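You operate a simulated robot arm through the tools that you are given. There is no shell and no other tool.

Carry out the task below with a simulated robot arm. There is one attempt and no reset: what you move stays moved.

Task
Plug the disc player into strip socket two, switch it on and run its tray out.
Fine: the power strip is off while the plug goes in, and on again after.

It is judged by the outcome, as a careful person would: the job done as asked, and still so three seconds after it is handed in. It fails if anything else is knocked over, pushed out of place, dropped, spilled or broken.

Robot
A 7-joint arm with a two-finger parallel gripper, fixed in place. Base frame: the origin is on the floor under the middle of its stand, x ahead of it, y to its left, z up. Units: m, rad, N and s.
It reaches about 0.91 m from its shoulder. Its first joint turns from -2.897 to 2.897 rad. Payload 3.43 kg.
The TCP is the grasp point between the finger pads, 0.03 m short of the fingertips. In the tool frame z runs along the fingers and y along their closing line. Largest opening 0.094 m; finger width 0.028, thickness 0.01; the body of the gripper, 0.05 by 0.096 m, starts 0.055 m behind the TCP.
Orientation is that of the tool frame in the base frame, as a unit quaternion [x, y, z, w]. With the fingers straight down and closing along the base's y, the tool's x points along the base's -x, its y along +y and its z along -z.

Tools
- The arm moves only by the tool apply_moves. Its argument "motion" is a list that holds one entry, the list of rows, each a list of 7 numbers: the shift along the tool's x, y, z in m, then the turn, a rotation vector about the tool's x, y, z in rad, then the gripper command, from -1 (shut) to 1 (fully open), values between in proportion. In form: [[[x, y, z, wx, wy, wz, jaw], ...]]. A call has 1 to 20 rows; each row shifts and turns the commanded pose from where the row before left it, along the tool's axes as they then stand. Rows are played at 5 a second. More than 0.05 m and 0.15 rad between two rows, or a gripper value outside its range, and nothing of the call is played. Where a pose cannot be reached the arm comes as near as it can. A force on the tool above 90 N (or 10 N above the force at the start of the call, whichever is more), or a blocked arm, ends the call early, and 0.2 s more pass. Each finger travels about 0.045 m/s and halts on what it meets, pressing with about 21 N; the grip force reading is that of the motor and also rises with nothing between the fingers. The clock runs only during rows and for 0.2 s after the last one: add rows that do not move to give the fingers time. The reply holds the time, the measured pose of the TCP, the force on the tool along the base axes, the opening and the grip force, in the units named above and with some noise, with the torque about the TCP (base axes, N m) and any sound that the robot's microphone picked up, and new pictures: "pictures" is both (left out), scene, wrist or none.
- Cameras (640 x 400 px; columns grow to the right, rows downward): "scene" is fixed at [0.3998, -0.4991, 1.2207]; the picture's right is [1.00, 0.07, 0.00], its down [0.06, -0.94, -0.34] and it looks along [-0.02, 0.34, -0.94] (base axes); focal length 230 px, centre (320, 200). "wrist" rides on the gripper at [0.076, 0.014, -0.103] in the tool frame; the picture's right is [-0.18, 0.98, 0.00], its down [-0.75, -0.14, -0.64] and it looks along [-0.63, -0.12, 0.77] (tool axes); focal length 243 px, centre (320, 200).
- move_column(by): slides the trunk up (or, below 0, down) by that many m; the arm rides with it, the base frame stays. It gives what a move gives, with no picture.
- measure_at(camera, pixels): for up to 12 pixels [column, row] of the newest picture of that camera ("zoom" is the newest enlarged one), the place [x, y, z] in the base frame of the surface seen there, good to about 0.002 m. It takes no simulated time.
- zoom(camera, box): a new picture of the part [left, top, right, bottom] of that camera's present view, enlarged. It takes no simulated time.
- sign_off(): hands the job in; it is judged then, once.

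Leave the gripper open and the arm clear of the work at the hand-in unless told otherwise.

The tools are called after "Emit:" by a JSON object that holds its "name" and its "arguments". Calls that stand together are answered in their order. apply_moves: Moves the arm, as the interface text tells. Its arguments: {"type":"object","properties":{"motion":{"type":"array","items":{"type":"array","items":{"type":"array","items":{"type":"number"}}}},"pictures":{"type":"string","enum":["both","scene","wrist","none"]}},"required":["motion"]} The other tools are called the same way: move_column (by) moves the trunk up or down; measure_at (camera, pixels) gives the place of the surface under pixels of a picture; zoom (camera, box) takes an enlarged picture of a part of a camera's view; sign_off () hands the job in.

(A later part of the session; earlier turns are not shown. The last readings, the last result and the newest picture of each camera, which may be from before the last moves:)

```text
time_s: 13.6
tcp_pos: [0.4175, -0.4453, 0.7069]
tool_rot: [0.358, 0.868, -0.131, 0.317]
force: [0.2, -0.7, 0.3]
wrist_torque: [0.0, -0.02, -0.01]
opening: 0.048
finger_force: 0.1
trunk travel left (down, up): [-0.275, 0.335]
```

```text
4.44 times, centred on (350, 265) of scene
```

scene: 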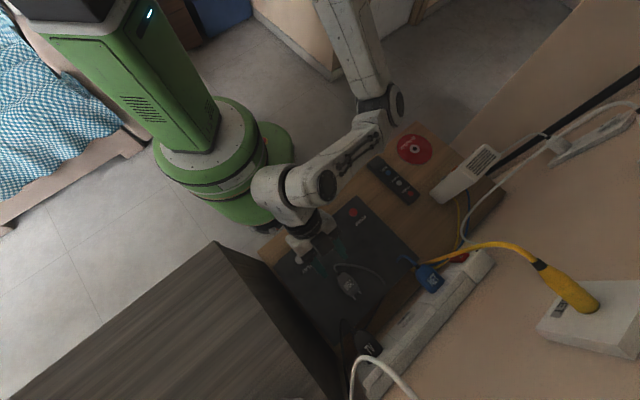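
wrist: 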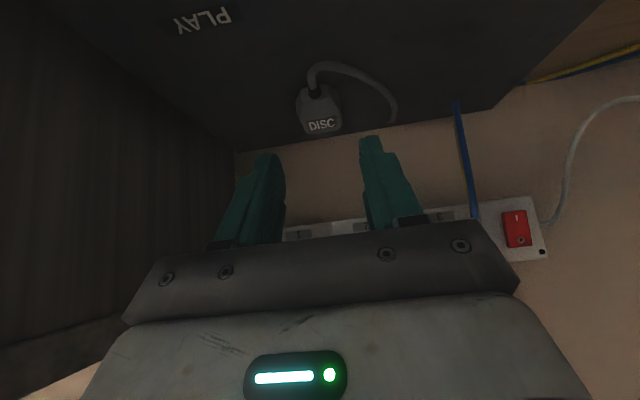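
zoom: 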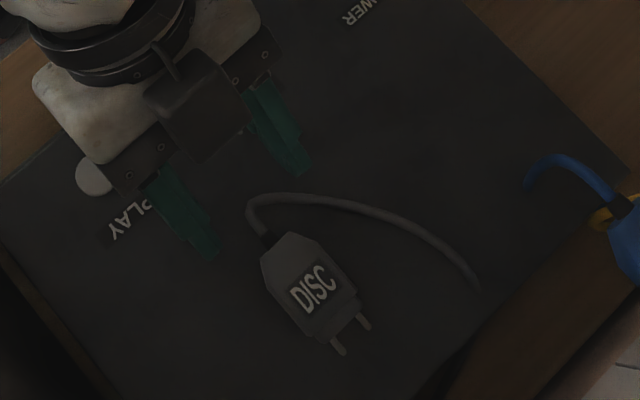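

The fingers straddle the plug line (plug centre column ≈319, fingers' middle ≈323) and the right finger will pass above the cable. I advance along the tool axis 0.076 m in slowing steps.

Emit:
{"name": "apply_moves", "arguments": {"motion": [[[0, 0, 0.02, 0, 0, 0, 0.02], [0, 0, 0.02, 0, 0, 0, 0.02], [0, 0, 0.016, 0, 0, 0, 0.02], [0, 0, 0.01, 0, 0, 0, 0.02], [0, 0, 0.008, 0, 0, 0, 0.02], [0, 0, 0, 0, 0, 0, 0.02]]], "pictures": "both"}}

Emit:
{"name": "zoom", "arguments": {"camera": "wrist", "box": [220, 80, 420, 230]}}

Emit:
{"name": "zoom", "arguments": {"camera": "scene", "box": [310, 240, 390, 310]}}

```text
time_s: 15.0
tcp_pos: [0.4513, -0.48, 0.6492]
tool_rot: [0.359, 0.868, -0.131, 0.317]
force: [-0.2, -0.4, 0.7]
wrist_torque: [0.02, 0.01, 0.0]
opening: 0.0475
finger_force: 0.1
trunk travel left (down, up): [-0.275, 0.335]
```

scene: 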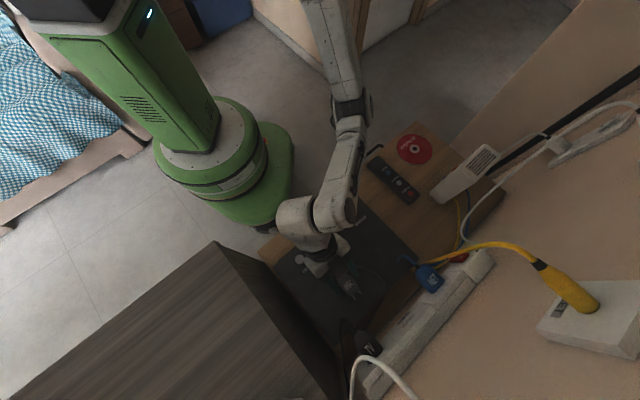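
wrist: 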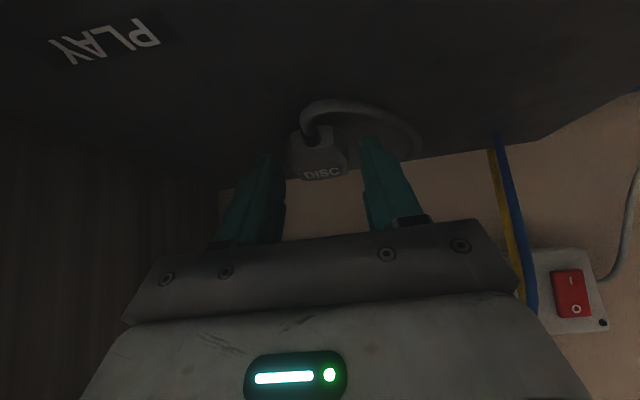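

```text
2.67 times, centred on (320, 155) of wrist
```

zoom: 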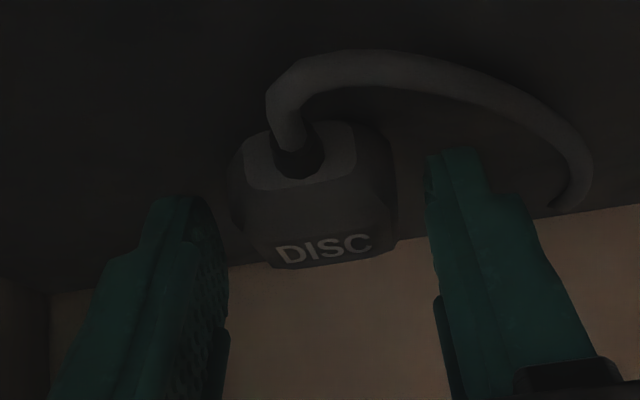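

```text
5.71 times, centred on (350, 275) of scene
```

zoom: 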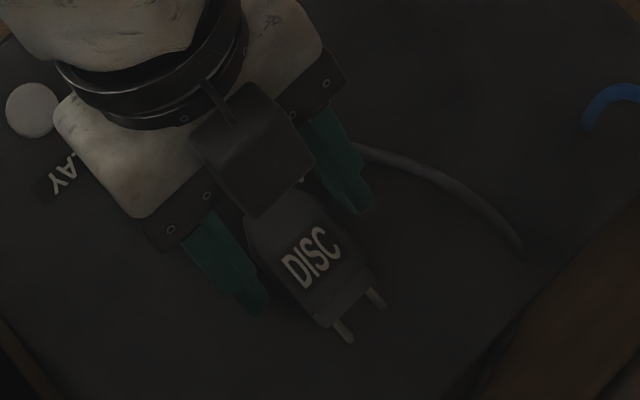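

The fingers straddle the plug cleanly. I measure the fingertip leading edges versus the plug's front shoulder to set the final grasp depth.

Emit:
{"name": "measure_at", "arguments": {"camera": "zoom", "pixels": [[266, 306], [250, 312], [368, 206], [355, 212], [240, 270], [345, 170], [305, 300], [360, 262], [330, 320], [375, 285], [345, 338], [380, 303]]}}

```text
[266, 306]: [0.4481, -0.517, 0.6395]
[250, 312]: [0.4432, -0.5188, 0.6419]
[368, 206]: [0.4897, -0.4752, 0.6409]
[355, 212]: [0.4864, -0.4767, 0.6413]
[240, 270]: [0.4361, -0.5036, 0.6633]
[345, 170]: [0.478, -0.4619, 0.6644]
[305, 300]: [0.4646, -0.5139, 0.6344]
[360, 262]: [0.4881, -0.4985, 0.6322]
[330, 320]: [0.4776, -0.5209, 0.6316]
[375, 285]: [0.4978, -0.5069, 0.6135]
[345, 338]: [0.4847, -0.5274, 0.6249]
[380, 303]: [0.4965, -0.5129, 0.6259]
```

The real fingertip corners are at n≈-0.682 (slightly rounded), so I can go a bit further: 7 mm along the tool axis with a small correction, then close on the plug.

Emit:
{"name": "apply_moves", "arguments": {"motion": [[[-0.0013, 0.0003, 0.0035, 0, 0, 0, 0.02], [-0.0013, 0.0003, 0.0035, 0, 0, 0, 0.02], [0, 0, 0, 0, 0, 0, 0.02], [0, 0, 0, 0, 0, 0, -1], [0, 0, 0, 0, 0, 0, -1], [0, 0, 0, 0, 0, 0, -1], [0, 0, 0, 0, 0, 0, -1]]], "pictures": "both"}}

Emit:
{"name": "zoom", "arguments": {"camera": "scene", "box": [310, 240, 390, 310]}}

Emit:
{"name": "zoom", "arguments": {"camera": "wrist", "box": [220, 80, 420, 230]}}

```text
time_s: 16.6
tcp_pos: [0.4563, -0.4847, 0.6459]
tool_rot: [0.358, 0.869, -0.13, 0.317]
force: [0.2, 0.2, 0.5]
wrist_torque: [0.01, -0.02, -0.03]
opening: 0.0361
finger_force: 21.1
trunk travel left (down, up): [-0.275, 0.335]
```

scene: 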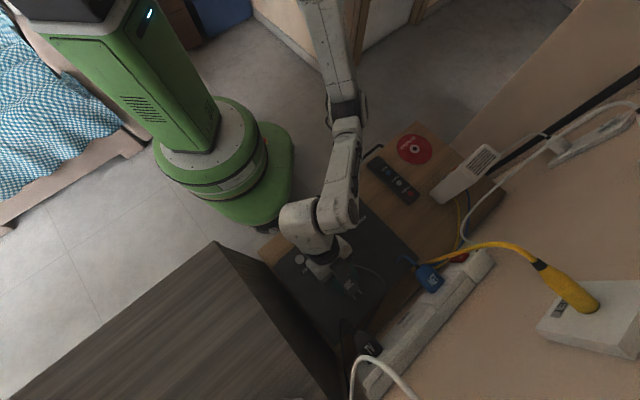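
wrist: 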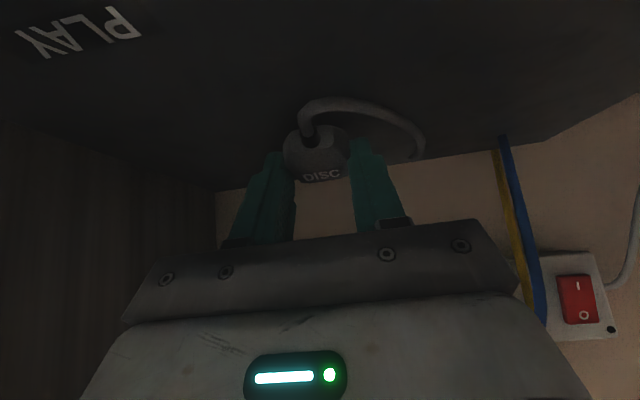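

```text
5.71 times, centred on (350, 275) of scene
```

zoom: 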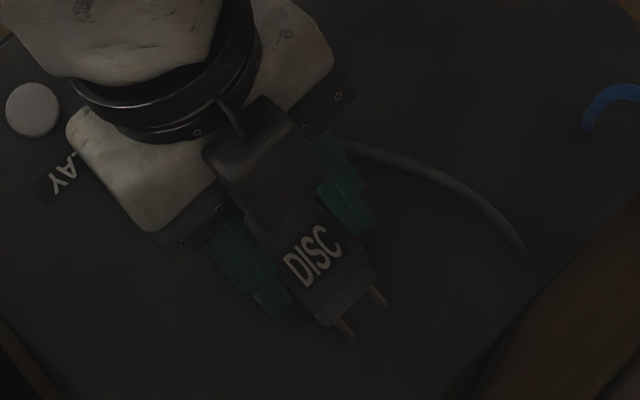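

```text
2.67 times, centred on (320, 155) of wrist
```

zoom: 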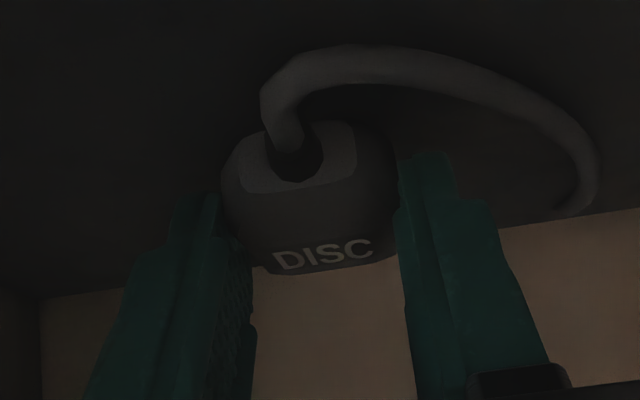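

The plug is held (opening 0.0361 m, 21 N). I lift straight up 0.05 m and check that it follows.

Emit:
{"name": "apply_moves", "arguments": {"motion": [[[-0.0081, 0, -0.00955, 0, 0, 0, -1], [-0.0081, 0, -0.00955, 0, 0, 0, -1], [-0.0081, 0, -0.00955, 0, 0, 0, -1], [-0.0081, 0, -0.00955, 0, 0, 0, -1], [0, 0, 0, 0, 0, 0, -1]]], "pictures": "both"}}

Emit:
{"name": "zoom", "arguments": {"camera": "wrist", "box": [220, 80, 420, 230]}}

Emit:
{"name": "zoom", "arguments": {"camera": "scene", "box": [320, 250, 390, 310]}}

```text
time_s: 17.8
tcp_pos: [0.4558, -0.4834, 0.6942]
tool_rot: [0.358, 0.868, -0.131, 0.317]
force: [-0.2, -0.8, 0.2]
wrist_torque: [-0.02, 0.0, 0.01]
opening: 0.0001
finger_force: 21.2
trunk travel left (down, up): [-0.275, 0.335]
```

scene: 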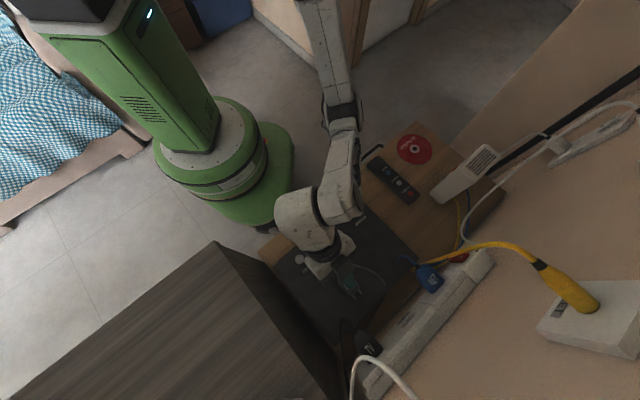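
wrist: 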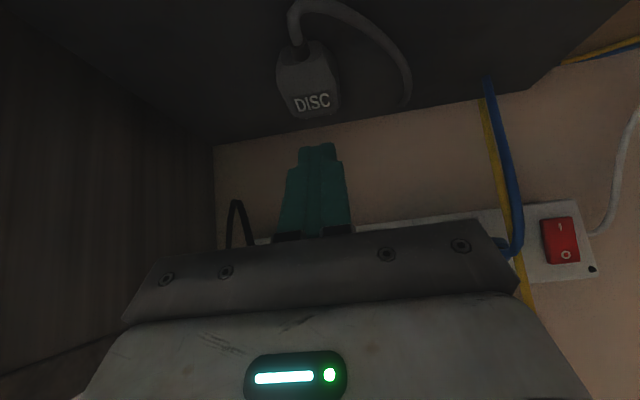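

```text
2.67 times, centred on (320, 155) of wrist
```

zoom: 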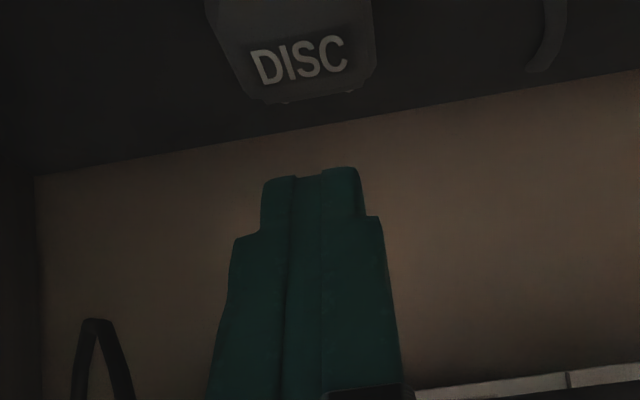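

```text
6.67 times, centred on (355, 280) of scene
```

zoom: 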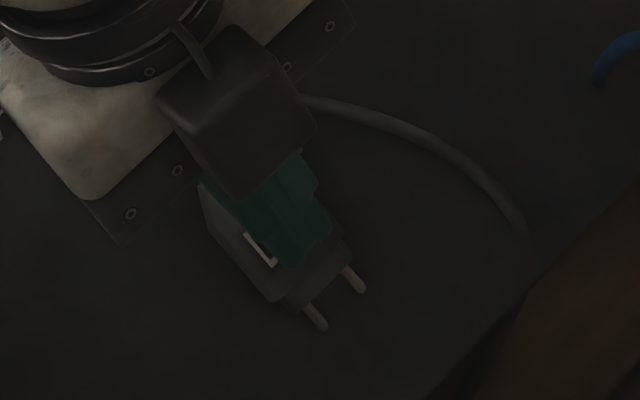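

The plug slipped out: the fingers shut to 0.000 and the plug still lies on the player. I back off along the tool axis with the fingers open and look closely at the plug's shape and place.

Emit:
{"name": "apply_moves", "arguments": {"motion": [[[0.008, 0, -0.0225, 0, 0, 0, -1], [0.008, 0, -0.0225, 0, 0, 0, 0.02], [0, 0, 0, 0, 0, 0, 0.02], [0, 0, 0, 0, 0, 0, 0.02]]], "pictures": "both"}}

Emit:
{"name": "zoom", "arguments": {"camera": "wrist", "box": [260, 40, 380, 130]}}

Emit:
{"name": "zoom", "arguments": {"camera": "scene", "box": [325, 258, 375, 308]}}

```text
time_s: 18.8
tcp_pos: [0.4265, -0.4547, 0.719]
tool_rot: [0.359, 0.868, -0.131, 0.317]
force: [0.1, 0.0, -0.1]
wrist_torque: [0.0, 0.02, 0.01]
opening: 0.0479
finger_force: 0.0
trunk travel left (down, up): [-0.275, 0.335]
```

scene: 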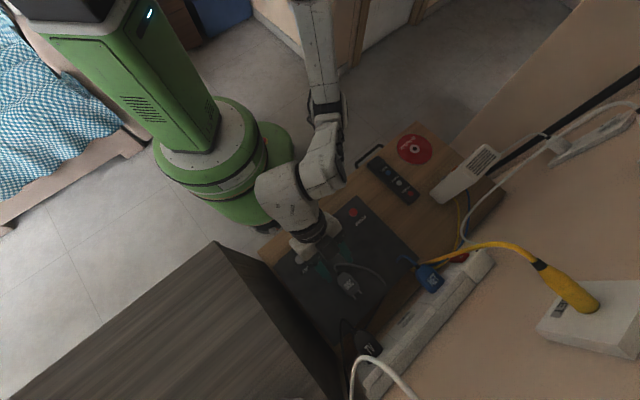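
wrist: 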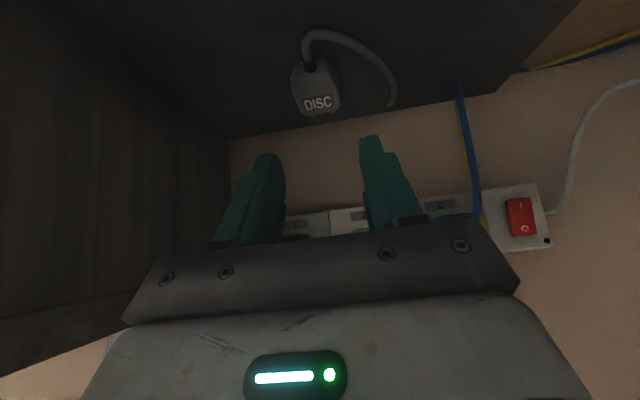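

```text
4.44 times, centred on (320, 85) of wrist
```

zoom: 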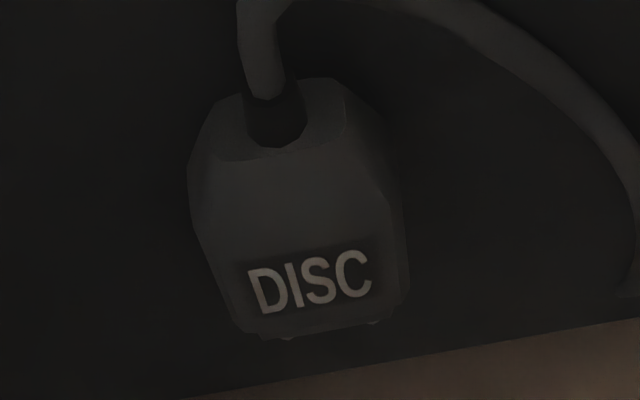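

```text
8.00 times, centred on (350, 283) of scene
```

zoom: 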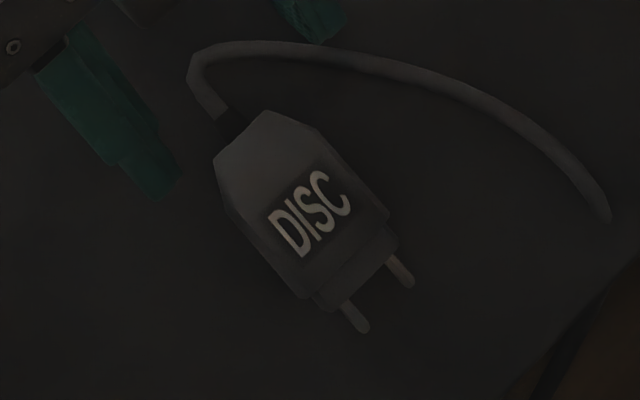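

The plug has hardly moved. Its cross-section is hexagonal (widest at mid-height), and with 0.7 rad tilt the fingers only bore on the sloping upper facets. A steeper (more vertical) grip would be firmer, which needs the arm to come from higher so the wrist clears wall and cable. I raise the trunk by 0.2 m and look at the new posture.

Emit:
{"name": "move_column", "arguments": {"by": 0.2}}

```text
time_s: 21.0
tcp_pos: [0.4267, -0.4549, 0.9201]
tool_rot: [0.359, 0.868, -0.13, 0.317]
force: [-0.8, -1.4, -0.2]
wrist_torque: [-0.04, -0.02, 0.02]
opening: 0.0478
finger_force: 0.0
trunk travel left (down, up): [-0.475, 0.135]
```

The TCP went up to z=0.92. I lower it by 0.18 m in place, then ease the tilt from 0.7 to 0.35 rad, and look at the arm's posture.

Emit:
{"name": "apply_moves", "arguments": {"motion": [[[0.0233, 0, 0.0275, 0, 0, 0, 0.02], [0.0233, 0, 0.0275, 0, 0, 0, 0.02], [0.0233, 0, 0.0275, 0, 0, 0, 0.02], [0.0233, 0, 0.0275, 0, 0, 0, 0.02], [0.0233, 0, 0.0275, 0, 0, 0, 0.02], [0, 0, 0, 0, 0.117, 0, 0.02], [0, 0, 0, 0, 0.117, 0, 0.02], [0, 0, 0, 0, 0.117, 0, 0.02], [0, 0, 0, 0, 0, 0, 0.02]]], "pictures": "both"}}

```text
time_s: 23.0
tcp_pos: [0.4251, -0.4538, 0.7387]
tool_rot: [0.376, 0.91, -0.066, 0.159]
force: [-0.8, 0.1, 0.6]
wrist_torque: [-0.01, 0.01, -0.03]
opening: 0.0478
finger_force: 0.0
trunk travel left (down, up): [-0.475, 0.135]
```

scene: 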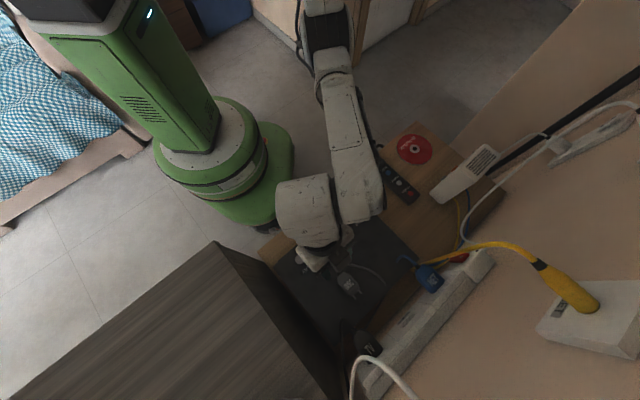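
wrist: 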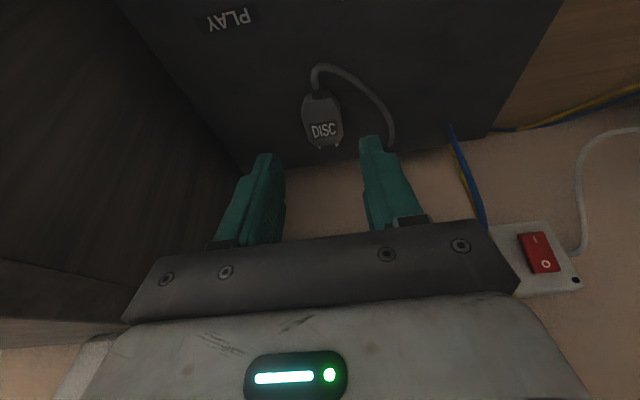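

Now the forearm comes in from the robot side, more upright. I measure its wall-side edge.

Emit:
{"name": "measure_at", "arguments": {"camera": "scene", "pixels": [[360, 218], [382, 205], [378, 175], [365, 120], [350, 75], [345, 50], [335, 15], [310, 200], [295, 235], [335, 240], [345, 215], [370, 150]]}}

Emit:
{"name": "zoom", "arguments": {"camera": "scene", "box": [260, 160, 420, 310]}}

```text
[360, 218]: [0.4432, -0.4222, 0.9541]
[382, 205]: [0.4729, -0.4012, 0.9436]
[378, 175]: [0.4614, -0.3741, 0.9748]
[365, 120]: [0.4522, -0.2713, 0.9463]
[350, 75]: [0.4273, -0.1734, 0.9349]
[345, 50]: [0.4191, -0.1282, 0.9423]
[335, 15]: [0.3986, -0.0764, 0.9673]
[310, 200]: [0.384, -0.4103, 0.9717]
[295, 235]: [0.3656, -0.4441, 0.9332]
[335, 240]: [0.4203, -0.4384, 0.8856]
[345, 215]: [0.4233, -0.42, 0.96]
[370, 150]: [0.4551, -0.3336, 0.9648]
```

```text
2.67 times, centred on (340, 235) of scene
```

zoom: 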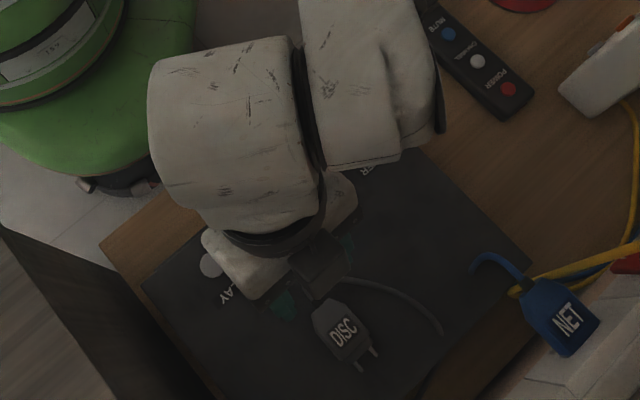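

The forearm geometry still favours the 0.7 rad tilt at the socket for cable clearance, so I want to know the true fingertip shape to see how deep I can grip at that tilt. I measure the fingertip points in the wrist picture.

Emit:
{"name": "zoom", "arguments": {"camera": "wrist", "box": [220, 120, 430, 250]}}

Emit:
{"name": "measure_at", "arguments": {"camera": "wrist", "pixels": [[263, 155], [268, 155], [276, 158], [281, 170], [365, 138], [372, 137], [378, 140], [382, 152], [393, 156], [362, 150], [285, 200], [365, 180]]}}

```text
3.05 times, centred on (325, 185) of wrist
```

zoom: 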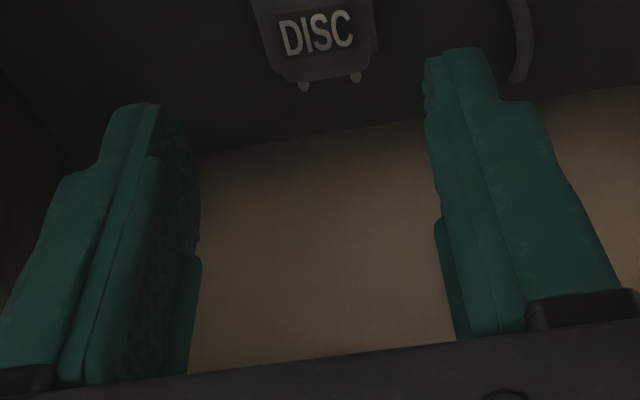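

```text
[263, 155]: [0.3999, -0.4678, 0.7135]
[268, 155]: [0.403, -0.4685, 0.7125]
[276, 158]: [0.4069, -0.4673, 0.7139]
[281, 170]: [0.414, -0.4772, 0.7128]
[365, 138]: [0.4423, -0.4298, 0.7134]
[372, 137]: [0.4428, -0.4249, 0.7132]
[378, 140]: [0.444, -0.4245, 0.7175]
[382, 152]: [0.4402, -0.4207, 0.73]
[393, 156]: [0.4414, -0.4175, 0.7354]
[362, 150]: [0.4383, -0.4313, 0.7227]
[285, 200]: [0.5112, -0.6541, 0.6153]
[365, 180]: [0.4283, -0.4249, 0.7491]
```

The measurements show the fingertips are rounded (radius ≈0.014 m), so last time their lowest point was about 7 mm above the player and only bore on the plug's upper slopes. I can go 6 mm lower at the same 0.7 rad tilt. I tilt back to 0.7 and go to a pre-grasp point.

Emit:
{"name": "apply_moves", "arguments": {"motion": [[[0, 0, 0, 0, -0.117, 0, 0.02], [0, 0, 0, 0, -0.117, 0, 0.02], [0, 0, 0, 0, -0.117, 0, 0.02], [0.0145, 0.0004, 0.0074, 0, 0, 0, 0.02], [0.0144, 0.0004, 0.0074, 0, 0, 0, 0.02], [0, 0, 0, 0, 0, 0, 0.02]]], "pictures": "both"}}

Emit:
{"name": "zoom", "arguments": {"camera": "scene", "box": [325, 258, 375, 308]}}

```text
time_s: 24.4
tcp_pos: [0.417, -0.4441, 0.7081]
tool_rot: [0.358, 0.869, -0.131, 0.317]
force: [-0.3, 0.1, 0.3]
wrist_torque: [0.0, -0.03, -0.02]
opening: 0.048
finger_force: 0.0
trunk travel left (down, up): [-0.475, 0.135]
```

scene: 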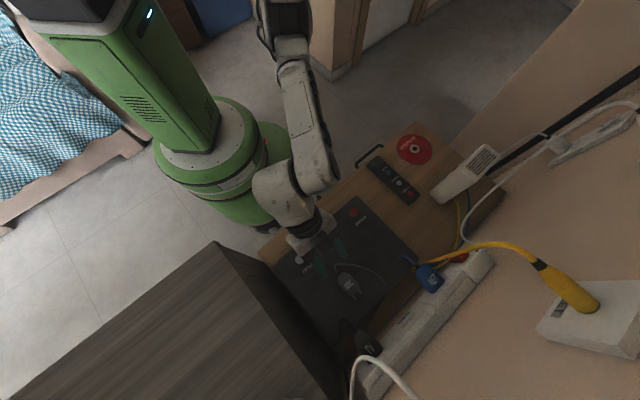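
wrist: 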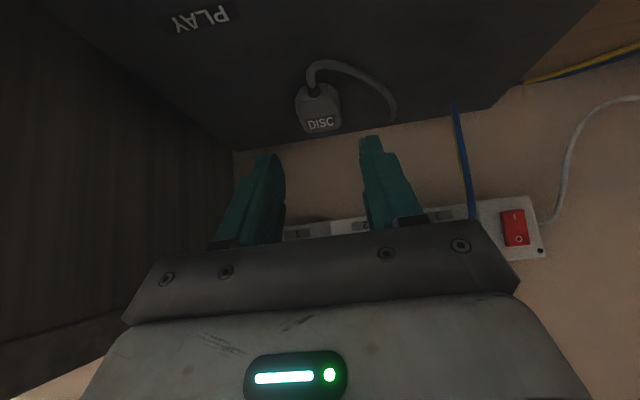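

```text
8.00 times, centred on (350, 283) of scene
```

zoom: 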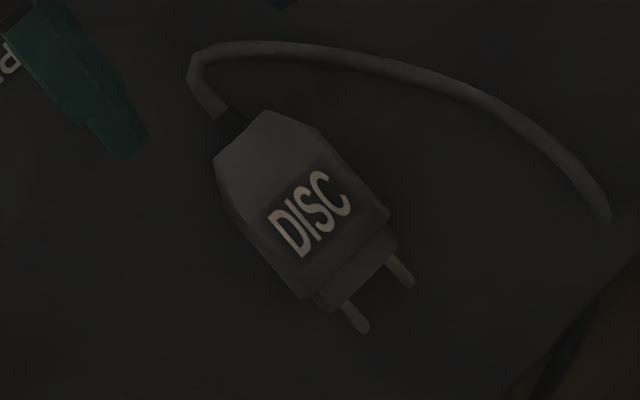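

The TCP is at the pre-grasp point (n=-0.609, d=-0.019, z=0.708). I re-measure the plug's current location in this zoom.

Emit:
{"name": "measure_at", "arguments": {"camera": "zoom", "pixels": [[409, 283], [364, 329], [382, 213], [297, 292], [230, 200], [325, 140], [395, 243], [322, 303], [310, 215], [240, 165], [300, 245], [340, 195]]}}

```text
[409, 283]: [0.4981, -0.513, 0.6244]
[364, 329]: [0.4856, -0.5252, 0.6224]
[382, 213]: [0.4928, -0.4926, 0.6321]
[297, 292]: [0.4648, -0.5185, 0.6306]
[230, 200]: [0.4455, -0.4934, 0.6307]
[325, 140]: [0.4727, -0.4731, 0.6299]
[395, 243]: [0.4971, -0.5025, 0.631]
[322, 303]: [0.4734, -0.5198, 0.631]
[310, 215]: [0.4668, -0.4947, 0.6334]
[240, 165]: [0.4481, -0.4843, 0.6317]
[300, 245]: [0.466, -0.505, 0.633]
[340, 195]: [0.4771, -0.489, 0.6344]
```

The plug centre is at d≈-0.019, straight sides n -0.667…-0.696. I advance along the tool axis 0.0855 m, slowing at the end.

Emit:
{"name": "apply_moves", "arguments": {"motion": [[[0, 0, 0.025, 0, 0, 0, 0.02], [0, 0, 0.025, 0, 0, 0, 0.02], [0, 0, 0.02, 0, 0, 0, 0.02], [0, 0, 0.01, 0, 0, 0, 0.02], [0, 0, 0.0055, 0, 0, 0, 0.02], [0, 0, 0, 0, 0, 0, 0.02], [0, 0, 0, 0, 0, 0, 0.02]]], "pictures": "wrist"}}

Emit:
{"name": "zoom", "arguments": {"camera": "scene", "box": [310, 240, 390, 310]}}

```text
time_s: 26.0
tcp_pos: [0.4574, -0.4826, 0.6442]
tool_rot: [0.359, 0.868, -0.132, 0.317]
force: [0.0, 0.0, -0.4]
wrist_torque: [0.0, -0.01, -0.01]
opening: 0.0478
finger_force: 0.0
trunk travel left (down, up): [-0.475, 0.135]
```

wrist: 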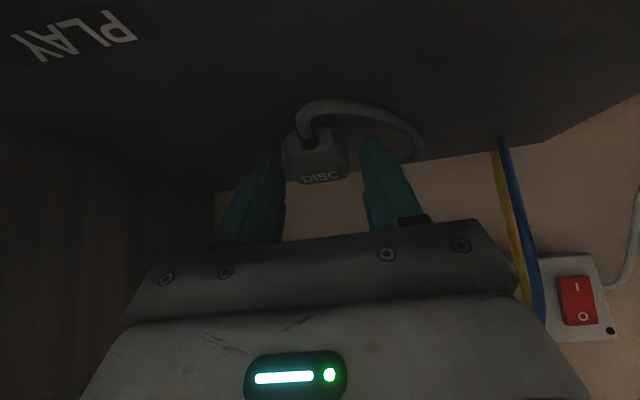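

```text
5.71 times, centred on (350, 275) of scene
```

zoom: 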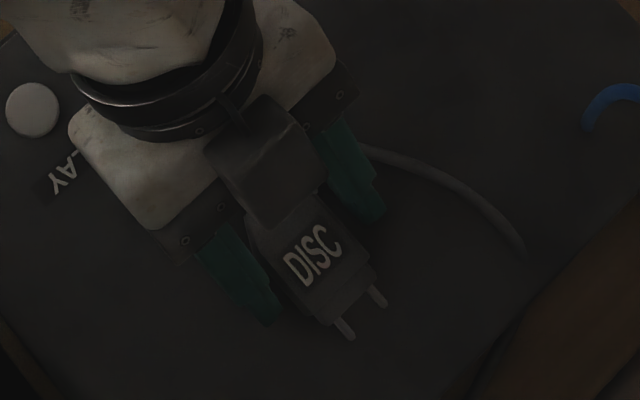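

No contact yet (TCP z=0.6442). I go the last 4 mm down and 2 mm toward the wall, in small steps, and read the force.

Emit:
{"name": "apply_moves", "arguments": {"motion": [[[0.0004, -0.0003, 0.0015, 0, 0, 0, 0.02], [0.0004, -0.0003, 0.0015, 0, 0, 0, 0.02], [0.0004, -0.0004, 0.0015, 0, 0, 0, 0.02], [0, 0, 0, 0, 0, 0, 0.02]]], "pictures": "none"}}

```text
time_s: 26.9
tcp_pos: [0.4545, -0.4866, 0.6445]
tool_rot: [0.36, 0.868, -0.133, 0.316]
force: [-21.2, 44.3, 62.6]
wrist_torque: [2.41, -1.06, 2.01]
opening: 0.0572
finger_force: 8.1
trunk travel left (down, up): [-0.475, 0.135]
stopped in row 4: the force on the tool passed its limit at 94 N (the readings are from after the stop); the commanded pose is now the measured one
```

The force jumped (about 80 N back along the tool axis): the fingertips hit the player top at TCP z≈0.644, so the tips really are full-square there. I back off at once by 10 mm along the tool axis.

Emit:
{"name": "apply_moves", "arguments": {"motion": [[[0, 0, -0.005, 0, 0, 0, 0.02], [0, 0, -0.005, 0, 0, 0, 0.02], [0, 0, 0, 0, 0, 0, 0.02]]], "pictures": "both"}}

Emit:
{"name": "zoom", "arguments": {"camera": "scene", "box": [310, 240, 390, 310]}}

Emit:
{"name": "zoom", "arguments": {"camera": "wrist", "box": [220, 80, 420, 230]}}

```text
time_s: 27.7
tcp_pos: [0.4519, -0.4814, 0.6487]
tool_rot: [0.358, 0.869, -0.132, 0.317]
force: [0.6, -0.2, 0.2]
wrist_torque: [-0.03, 0.01, 0.01]
opening: 0.0476
finger_force: 0.0
trunk travel left (down, up): [-0.475, 0.135]
```

scene: 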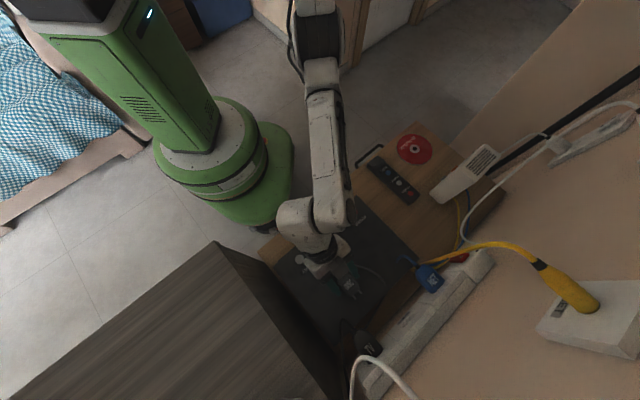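
wrist: 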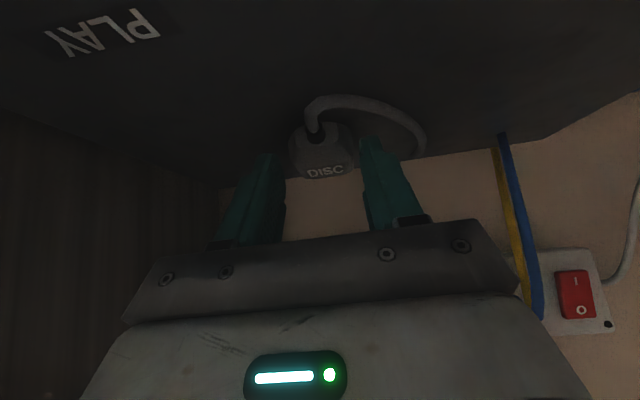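

```text
5.71 times, centred on (350, 275) of scene
```

zoom: 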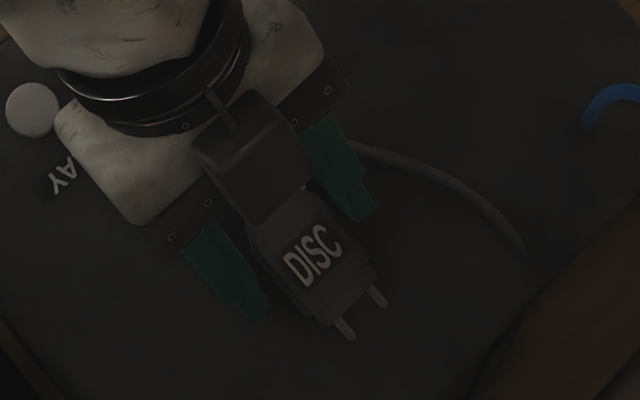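

```text
2.67 times, centred on (320, 155) of wrist
```

zoom: 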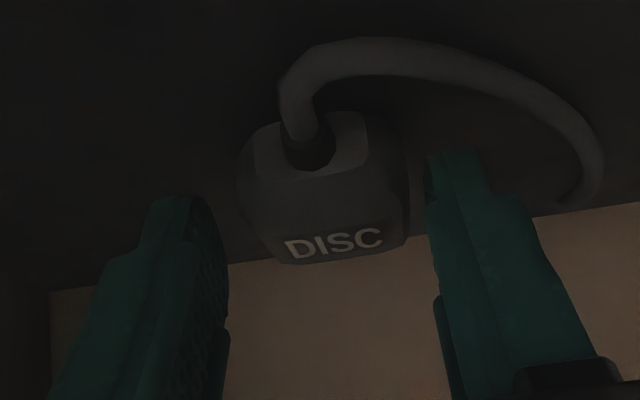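

No harm visible; the plug and player are where they were. Since the plug's sides taper slightly, the 0.7 tilt only lets the fingers bear on its top front corners; a tilt near 0.35 would grip properly. I'll rehearse without the plug: back off, rise to z≈0.80, shift to the socket's line (d≈0.011), ease the tilt to 0.35, and check the arm's clearance there.

Emit:
{"name": "apply_moves", "arguments": {"motion": [[[0, 0, -0.0267, 0, 0, 0, 0.02], [0, 0, -0.0267, 0, 0, 0, 0.02], [0, 0, -0.0267, 0, 0, 0, 0.02], [-0.0194, 0.0105, -0.0229, 0, 0, 0, 0.02], [-0.0194, 0.0105, -0.0229, 0, 0, 0, 0.02], [-0.0194, 0.0105, -0.0229, 0, 0, 0, 0.02], [0, 0, 0, 0, 0.117, 0, 0.02], [0, 0, 0, 0, 0.117, 0, 0.02], [0, 0, 0, 0, 0.117, 0, 0.02], [0, 0, 0, 0, 0, 0, 0.02]]], "pictures": "scene"}}

```text
time_s: 29.9
tcp_pos: [0.4386, -0.4241, 0.7992]
tool_rot: [0.377, 0.91, -0.068, 0.158]
force: [0.0, -0.2, 0.0]
wrist_torque: [0.02, 0.01, 0.0]
opening: 0.0478
finger_force: 0.1
trunk travel left (down, up): [-0.475, 0.135]
```

scene: 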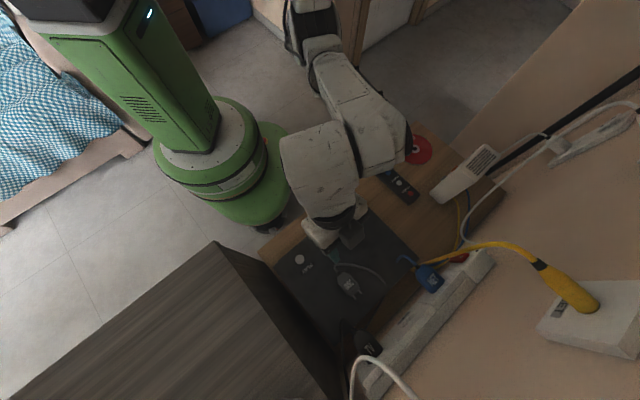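

The forearm now points nearly straight at the wall with the wrist bulge on the +d side. I move toward the wall to n≈-0.70 at z≈0.80 and measure the clearance to the yellow cable.

Emit:
{"name": "apply_moves", "arguments": {"motion": [[[-0.0282, 0, 0.0103, 0, 0, 0, 0.02], [-0.0282, 0, 0.0103, 0, 0, 0, 0.02], [-0.0282, 0, 0.0103, 0, 0, 0, 0.02], [0, 0, 0, 0, 0, 0, 0.02]]], "pictures": "both"}}

Emit:
{"name": "zoom", "arguments": {"camera": "scene", "box": [300, 100, 580, 320]}}

```text
time_s: 30.9
tcp_pos: [0.5029, -0.488, 0.801]
tool_rot: [0.377, 0.91, -0.068, 0.159]
force: [0.2, 0.0, -0.5]
wrist_torque: [0.01, -0.02, 0.01]
opening: 0.0479
finger_force: 0.0
trunk travel left (down, up): [-0.475, 0.135]
```

scene: 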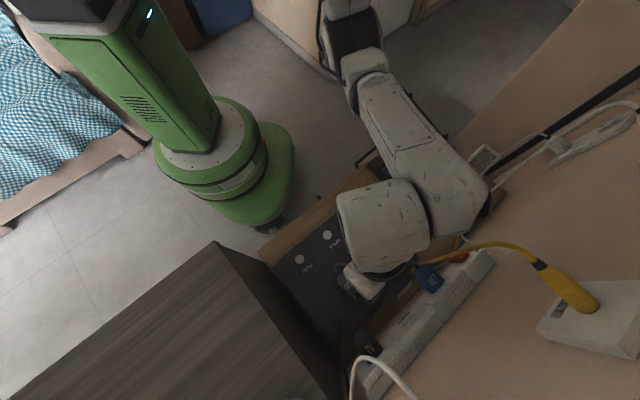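
wrist: 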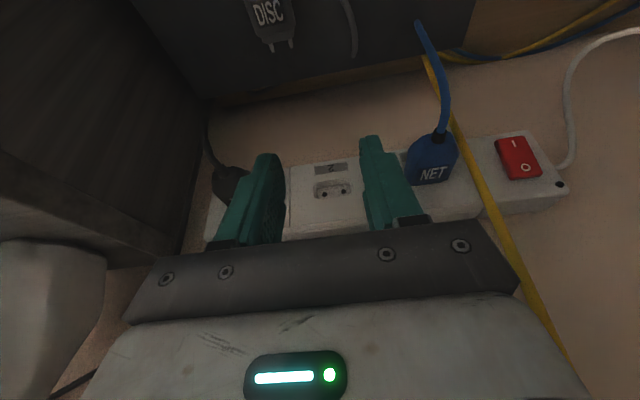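

```text
1.82 times, centred on (440, 210) of scene
```

zoom: 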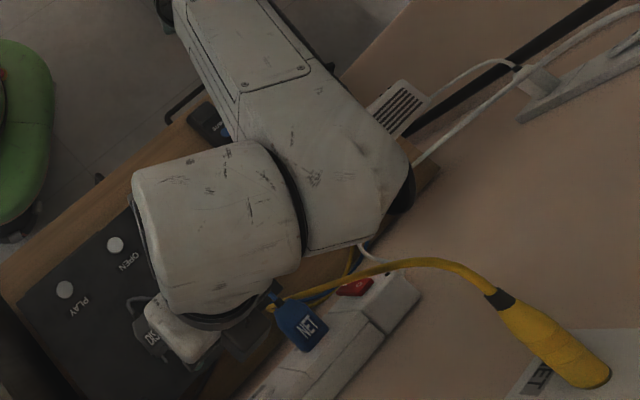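

Now I measure the wrist's wall-side edges and the yellow cable here.

Emit:
{"name": "measure_at", "arguments": {"camera": "scene", "pixels": [[462, 232], [440, 240], [480, 215], [488, 195], [430, 230], [415, 255], [425, 200], [470, 180], [380, 270], [400, 265], [345, 240], [440, 160]]}}

Emit:
{"name": "measure_at", "arguments": {"camera": "scene", "pixels": [[440, 256], [455, 249], [470, 246], [485, 244], [500, 245], [512, 248], [525, 256], [535, 263], [545, 272], [560, 287], [585, 305], [430, 260]]}}

```text
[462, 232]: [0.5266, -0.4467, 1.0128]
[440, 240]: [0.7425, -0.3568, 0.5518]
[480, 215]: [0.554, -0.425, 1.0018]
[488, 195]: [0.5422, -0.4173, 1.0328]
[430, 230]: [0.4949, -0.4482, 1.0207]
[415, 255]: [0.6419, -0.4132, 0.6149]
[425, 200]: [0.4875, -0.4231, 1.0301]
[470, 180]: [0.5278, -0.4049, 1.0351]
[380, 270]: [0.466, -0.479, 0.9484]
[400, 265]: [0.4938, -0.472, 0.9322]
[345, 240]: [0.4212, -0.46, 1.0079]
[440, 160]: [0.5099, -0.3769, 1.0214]
```

```text
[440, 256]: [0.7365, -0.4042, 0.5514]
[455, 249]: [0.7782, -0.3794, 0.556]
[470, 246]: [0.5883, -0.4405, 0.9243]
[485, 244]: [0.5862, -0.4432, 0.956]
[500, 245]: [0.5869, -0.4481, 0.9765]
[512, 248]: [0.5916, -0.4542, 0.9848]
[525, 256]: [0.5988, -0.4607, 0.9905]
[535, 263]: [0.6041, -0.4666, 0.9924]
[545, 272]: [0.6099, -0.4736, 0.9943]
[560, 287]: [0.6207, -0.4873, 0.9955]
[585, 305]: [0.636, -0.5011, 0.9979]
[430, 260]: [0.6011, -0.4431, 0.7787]
```

At 0.35 tilt, the wrist bulge sits only 1 cm room-side of the TCP, which would meet the yellow cable (n≈-0.73, d≈0.10, z 0.93–0.99) at full depth. Raising the trunk turned the forearm favourably before, so I'll retreat 0.08 m, raise the trunk by the remaining 0.13 m and look again.

Emit:
{"name": "apply_moves", "arguments": {"motion": [[[0.0375, 0, -0.0138, 0, 0, 0, 0.02], [0.0375, 0, -0.0138, 0, 0, 0, 0.02], [0, 0, 0, 0, 0, 0, 0.02]]], "pictures": "none"}}

Emit:
{"name": "move_column", "arguments": {"by": 0.13}}

```text
time_s: 31.7
tcp_pos: [0.4445, -0.4304, 0.8014]
tool_rot: [0.377, 0.91, -0.067, 0.159]
force: [0.5, -0.4, 0.2]
wrist_torque: [0.01, -0.02, -0.03]
opening: 0.048
finger_force: 0.0
trunk travel left (down, up): [-0.475, 0.135]
```

```text
time_s: 33.2
tcp_pos: [0.4448, -0.4313, 0.9301]
tool_rot: [0.377, 0.91, -0.068, 0.159]
force: [-0.1, 0.0, -0.2]
wrist_torque: [-0.01, -0.01, -0.03]
opening: 0.0479
finger_force: 0.0
trunk travel left (down, up): [-0.605, 0.005]
```

The trunk is up. I lower the TCP back to z≈0.80 at the same place and look.

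Emit:
{"name": "apply_moves", "arguments": {"motion": [[[0.0112, 0, 0.0305, 0, 0, 0, 0.02], [0.0112, 0, 0.0305, 0, 0, 0, 0.02], [0.0112, 0, 0.0305, 0, 0, 0, 0.02], [0.0112, 0, 0.0305, 0, 0, 0, 0.02], [0, 0, 0, 0, 0, 0, 0.02]]], "pictures": "scene"}}

```text
time_s: 34.5
tcp_pos: [0.4425, -0.432, 0.7989]
tool_rot: [0.377, 0.91, -0.068, 0.159]
force: [0.0, 0.0, 0.2]
wrist_torque: [0.02, 0.02, -0.03]
opening: 0.0479
finger_force: 0.1
trunk travel left (down, up): [-0.605, 0.005]
```

scene: 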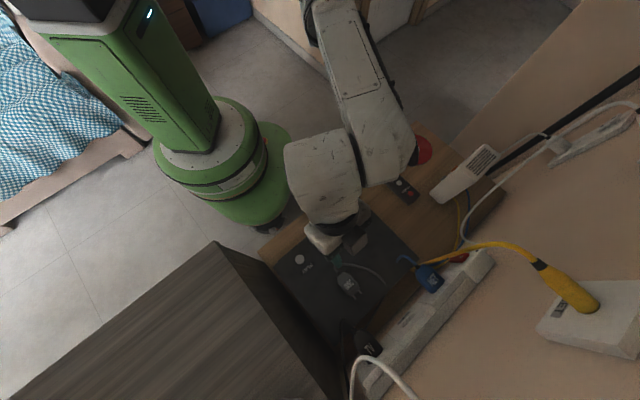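

I measure the wrist bulge corners again in this posture.

Emit:
{"name": "measure_at", "arguments": {"camera": "scene", "pixels": [[410, 160], [395, 180], [368, 186], [412, 140], [400, 115], [380, 130], [350, 60], [360, 20], [320, 170], [345, 205], [330, 215], [385, 90]]}}

```text
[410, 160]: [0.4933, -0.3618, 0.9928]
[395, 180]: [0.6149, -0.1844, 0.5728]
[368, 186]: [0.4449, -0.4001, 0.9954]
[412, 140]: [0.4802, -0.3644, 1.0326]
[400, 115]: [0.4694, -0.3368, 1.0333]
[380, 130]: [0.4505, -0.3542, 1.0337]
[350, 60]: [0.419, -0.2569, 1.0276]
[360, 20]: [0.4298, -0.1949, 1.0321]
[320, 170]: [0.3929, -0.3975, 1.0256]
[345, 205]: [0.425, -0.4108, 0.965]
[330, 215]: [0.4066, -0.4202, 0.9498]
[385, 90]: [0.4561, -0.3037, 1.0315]
```

The bulge is still only about 1.4–2 cm room-side of the TCP, so trunk height alone doesn't help. I think the last joint may be near a limit and holding the forearm where it is; turning the hand about its own axis in free air may let the arm settle differently. First I check the tall dark cabinet's height so nothing is swept.

Emit:
{"name": "measure_at", "arguments": {"camera": "scene", "pixels": [[200, 330], [290, 320], [230, 260], [215, 245], [325, 380], [150, 380], [330, 340], [300, 259], [352, 212], [350, 235], [395, 240], [270, 250]]}}

```text
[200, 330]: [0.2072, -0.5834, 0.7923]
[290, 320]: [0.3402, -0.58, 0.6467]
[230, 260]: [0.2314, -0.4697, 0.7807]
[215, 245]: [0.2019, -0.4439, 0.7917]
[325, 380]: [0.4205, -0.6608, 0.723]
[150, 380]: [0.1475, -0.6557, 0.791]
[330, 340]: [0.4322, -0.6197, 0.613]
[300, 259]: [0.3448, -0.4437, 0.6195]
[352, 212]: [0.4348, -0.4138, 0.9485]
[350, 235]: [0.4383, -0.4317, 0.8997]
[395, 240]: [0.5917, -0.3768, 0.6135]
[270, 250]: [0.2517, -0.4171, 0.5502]
```

The cabinet top is at z≈0.79 for d<-0.17, well clear. I rise 0.1 m, make the tool vertical, and turn the hand by -1.8 rad about its axis in free air, then look at the posture.

Emit:
{"name": "apply_moves", "arguments": {"motion": [[[-0.0115, 0, -0.0313, 0, 0, 0, 0.02], [-0.0115, 0, -0.0313, 0, 0, 0, 0.02], [-0.0115, 0, -0.0313, 0, 0, 0, 0.02], [0, 0, 0, 0, 0.117, 0, 0.02], [0, 0, 0, 0, 0.117, 0, 0.02], [0, 0, 0, 0, 0.117, 0, 0.02], [0, 0, 0, 0, 0, -0.15, 0.02], [0, 0, 0, 0, 0, -0.15, 0.02], [0, 0, 0, 0, 0, -0.15, 0.02], [0, 0, 0, 0, 0, -0.15, 0.02], [0, 0, 0, 0, 0, -0.15, 0.02], [0, 0, 0, 0, 0, -0.15, 0.02], [0, 0, 0, 0, 0, -0.15, 0.02], [0, 0, 0, 0, 0, -0.15, 0.02], [0, 0, 0, 0, 0, -0.15, 0.02], [0, 0, 0, 0, 0, -0.15, 0.02], [0, 0, 0, 0, 0, -0.15, 0.02], [0, 0, 0, 0, 0, -0.15, 0.02], [0, 0, 0, 0, 0, 0, 0.02]]], "pictures": "both"}}

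```text
time_s: 38.5
tcp_pos: [0.4449, -0.4316, 0.9007]
tool_rot: [-0.486, 0.874, 0.001, -0.001]
force: [-0.3, 0.0, -0.4]
wrist_torque: [0.01, 0.01, -0.01]
opening: 0.0479
finger_force: 0.0
trunk travel left (down, up): [-0.605, 0.005]
```

scene: 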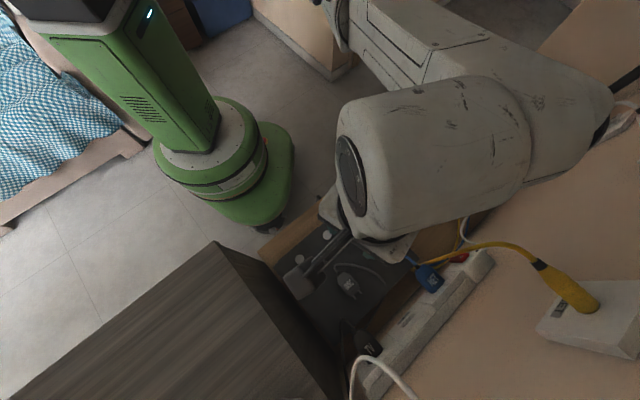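
wrist: 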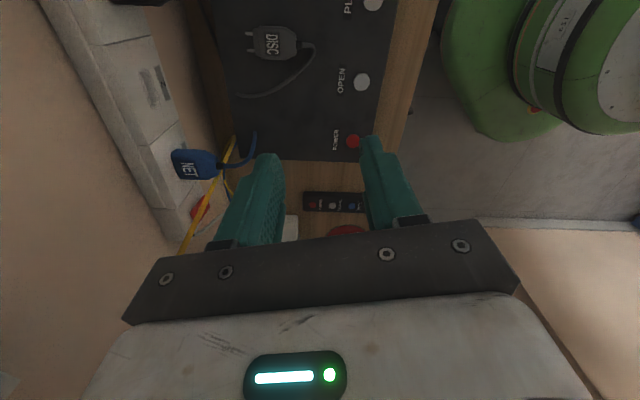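

I measure where the forearm and wrist bulge are now.

Emit:
{"name": "measure_at", "arguments": {"camera": "scene", "pixels": [[605, 105], [570, 165], [540, 175], [580, 80], [500, 40], [420, 50], [360, 20], [420, 110], [370, 200], [440, 220], [500, 190], [340, 190]]}}

```text
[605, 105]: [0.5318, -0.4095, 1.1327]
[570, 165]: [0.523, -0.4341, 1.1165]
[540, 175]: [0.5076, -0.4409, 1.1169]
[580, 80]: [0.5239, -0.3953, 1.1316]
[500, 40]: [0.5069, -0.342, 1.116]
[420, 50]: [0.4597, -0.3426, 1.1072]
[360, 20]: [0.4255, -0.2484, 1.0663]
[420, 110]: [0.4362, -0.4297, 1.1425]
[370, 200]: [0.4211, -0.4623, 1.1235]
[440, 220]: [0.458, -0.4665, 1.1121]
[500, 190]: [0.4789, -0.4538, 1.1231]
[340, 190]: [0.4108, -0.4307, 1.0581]
```

The forearm's direction has swung to about -49° (more radial). I continue turning the hand by a further -1.34 rad (to a half turn in total) and look again.

Emit:
{"name": "apply_moves", "arguments": {"motion": [[[0, 0, 0, 0, 0, -0.149, 0.02], [0, 0, 0, 0, 0, -0.149, 0.02], [0, 0, 0, 0, 0, -0.149, 0.02], [0, 0, 0, 0, 0, -0.149, 0.02], [0, 0, 0, 0, 0, -0.149, 0.02], [0, 0, 0, 0, 0, -0.149, 0.02], [0, 0, 0, 0, 0, -0.149, 0.02], [0, 0, 0, 0, 0, -0.149, 0.02], [0, 0, 0, 0, 0, -0.149, 0.02], [0, 0, 0, 0, 0, 0, 0.02]]], "pictures": "both"}}

```text
time_s: 40.6
tcp_pos: [0.4427, -0.4337, 0.9011]
tool_rot: [0.923, -0.384, -0.001, 0.0]
force: [0.2, 0.7, 0.2]
wrist_torque: [0.04, -0.04, 0.01]
opening: 0.0478
finger_force: 0.0
trunk travel left (down, up): [-0.605, 0.005]
```

scene: 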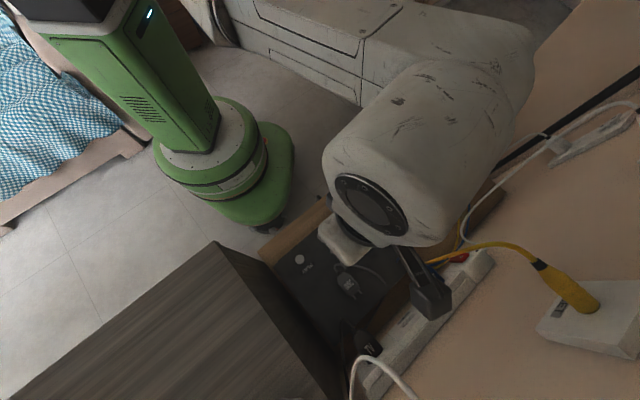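
wrist: 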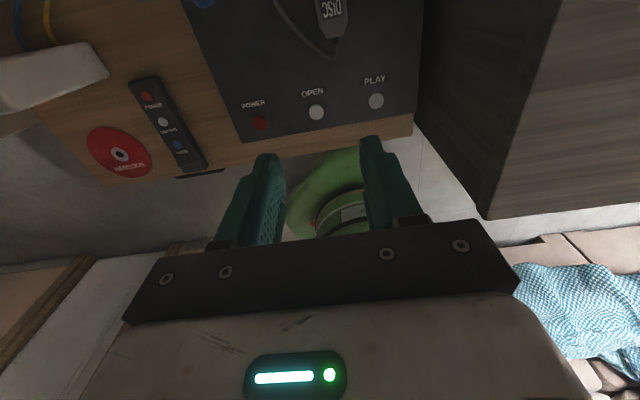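

A big change: the forearm now comes from the left/robot side and the wrist bulge is on the room side. The camera box on its stalk is at (430,290), wall side. I measure these.

Emit:
{"name": "measure_at", "arguments": {"camera": "scene", "pixels": [[430, 290], [440, 310], [420, 310], [408, 258], [440, 240], [500, 150], [530, 60], [520, 110], [480, 200], [400, 245], [370, 60], [260, 20]]}}

Emit:
{"name": "zoom", "arguments": {"camera": "scene", "box": [300, 140, 520, 330]}}

```text
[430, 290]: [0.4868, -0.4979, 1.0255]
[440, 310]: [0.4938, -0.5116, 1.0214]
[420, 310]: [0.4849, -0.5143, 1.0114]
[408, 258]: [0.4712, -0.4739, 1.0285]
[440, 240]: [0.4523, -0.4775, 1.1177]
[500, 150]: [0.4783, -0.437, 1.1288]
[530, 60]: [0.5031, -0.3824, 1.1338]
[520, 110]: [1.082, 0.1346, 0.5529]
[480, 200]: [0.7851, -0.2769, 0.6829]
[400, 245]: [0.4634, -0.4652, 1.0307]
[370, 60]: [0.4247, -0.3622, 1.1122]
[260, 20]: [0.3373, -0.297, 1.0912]
```

```text
2.11 times, centred on (410, 235) of scene
```

zoom: 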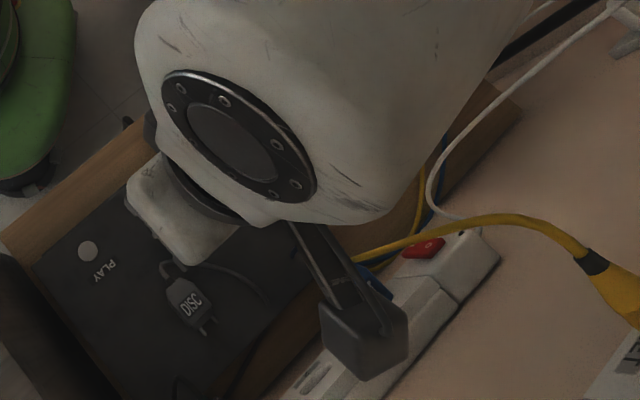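

The posture swung in the last part of the turn, which fits a joint-limit effect. In this posture the wrist bulge is about 9 cm farther from the wall than before. I turn a little further (-0.5 rad) to swing it more, then look.

Emit:
{"name": "apply_moves", "arguments": {"motion": [[[0, 0, 0, 0, 0, -0.125, 0.02], [0, 0, 0, 0, 0, -0.125, 0.02], [0, 0, 0, 0, 0, -0.125, 0.02], [0, 0, 0, 0, 0, -0.125, 0.02], [0, 0, 0, 0, 0, 0, 0.02]]], "pictures": "scene"}}

```text
time_s: 41.9
tcp_pos: [0.445, -0.4312, 0.8997]
tool_rot: [0.99, -0.143, -0.002, 0.0]
force: [-0.4, -0.1, 0.4]
wrist_torque: [-0.02, 0.01, 0.03]
opening: 0.0478
finger_force: 0.0
trunk travel left (down, up): [-0.605, 0.005]
```

scene: 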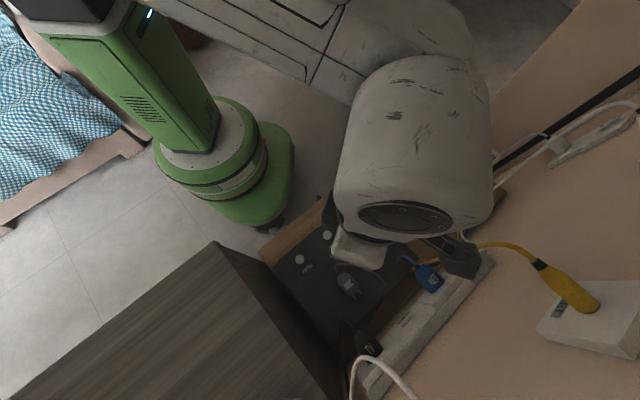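

Now the bulge points straight away (+y) and the forearm comes in from the left at the top of the picture. I turn the hand back by +1.9 rad and check that the posture stays.

Emit:
{"name": "apply_moves", "arguments": {"motion": [[[0, 0, 0, 0, 0, 0.146, 0.02], [0, 0, 0, 0, 0, 0.146, 0.02], [0, 0, 0, 0, 0, 0.146, 0.02], [0, 0, 0, 0, 0, 0.146, 0.02], [0, 0, 0, 0, 0, 0.146, 0.02], [0, 0, 0, 0, 0, 0.146, 0.02], [0, 0, 0, 0, 0, 0.146, 0.02], [0, 0, 0, 0, 0, 0.146, 0.02], [0, 0, 0, 0, 0, 0.146, 0.02], [0, 0, 0, 0, 0, 0.146, 0.02], [0, 0, 0, 0, 0, 0.146, 0.02], [0, 0, 0, 0, 0, 0.146, 0.02], [0, 0, 0, 0, 0, 0.146, 0.02], [0, 0, 0, 0, 0, 0, 0.02]]], "pictures": "scene"}}

```text
time_s: 44.9
tcp_pos: [0.445, -0.4325, 0.8994]
tool_rot: [-0.46, 0.888, 0.001, -0.002]
force: [0.1, 0.1, -0.7]
wrist_torque: [-0.02, 0.02, 0.02]
opening: 0.0479
finger_force: 0.0
trunk travel left (down, up): [-0.605, 0.005]
```

scene: 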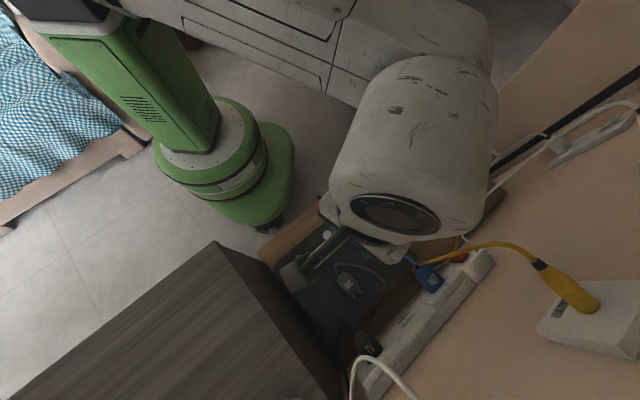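

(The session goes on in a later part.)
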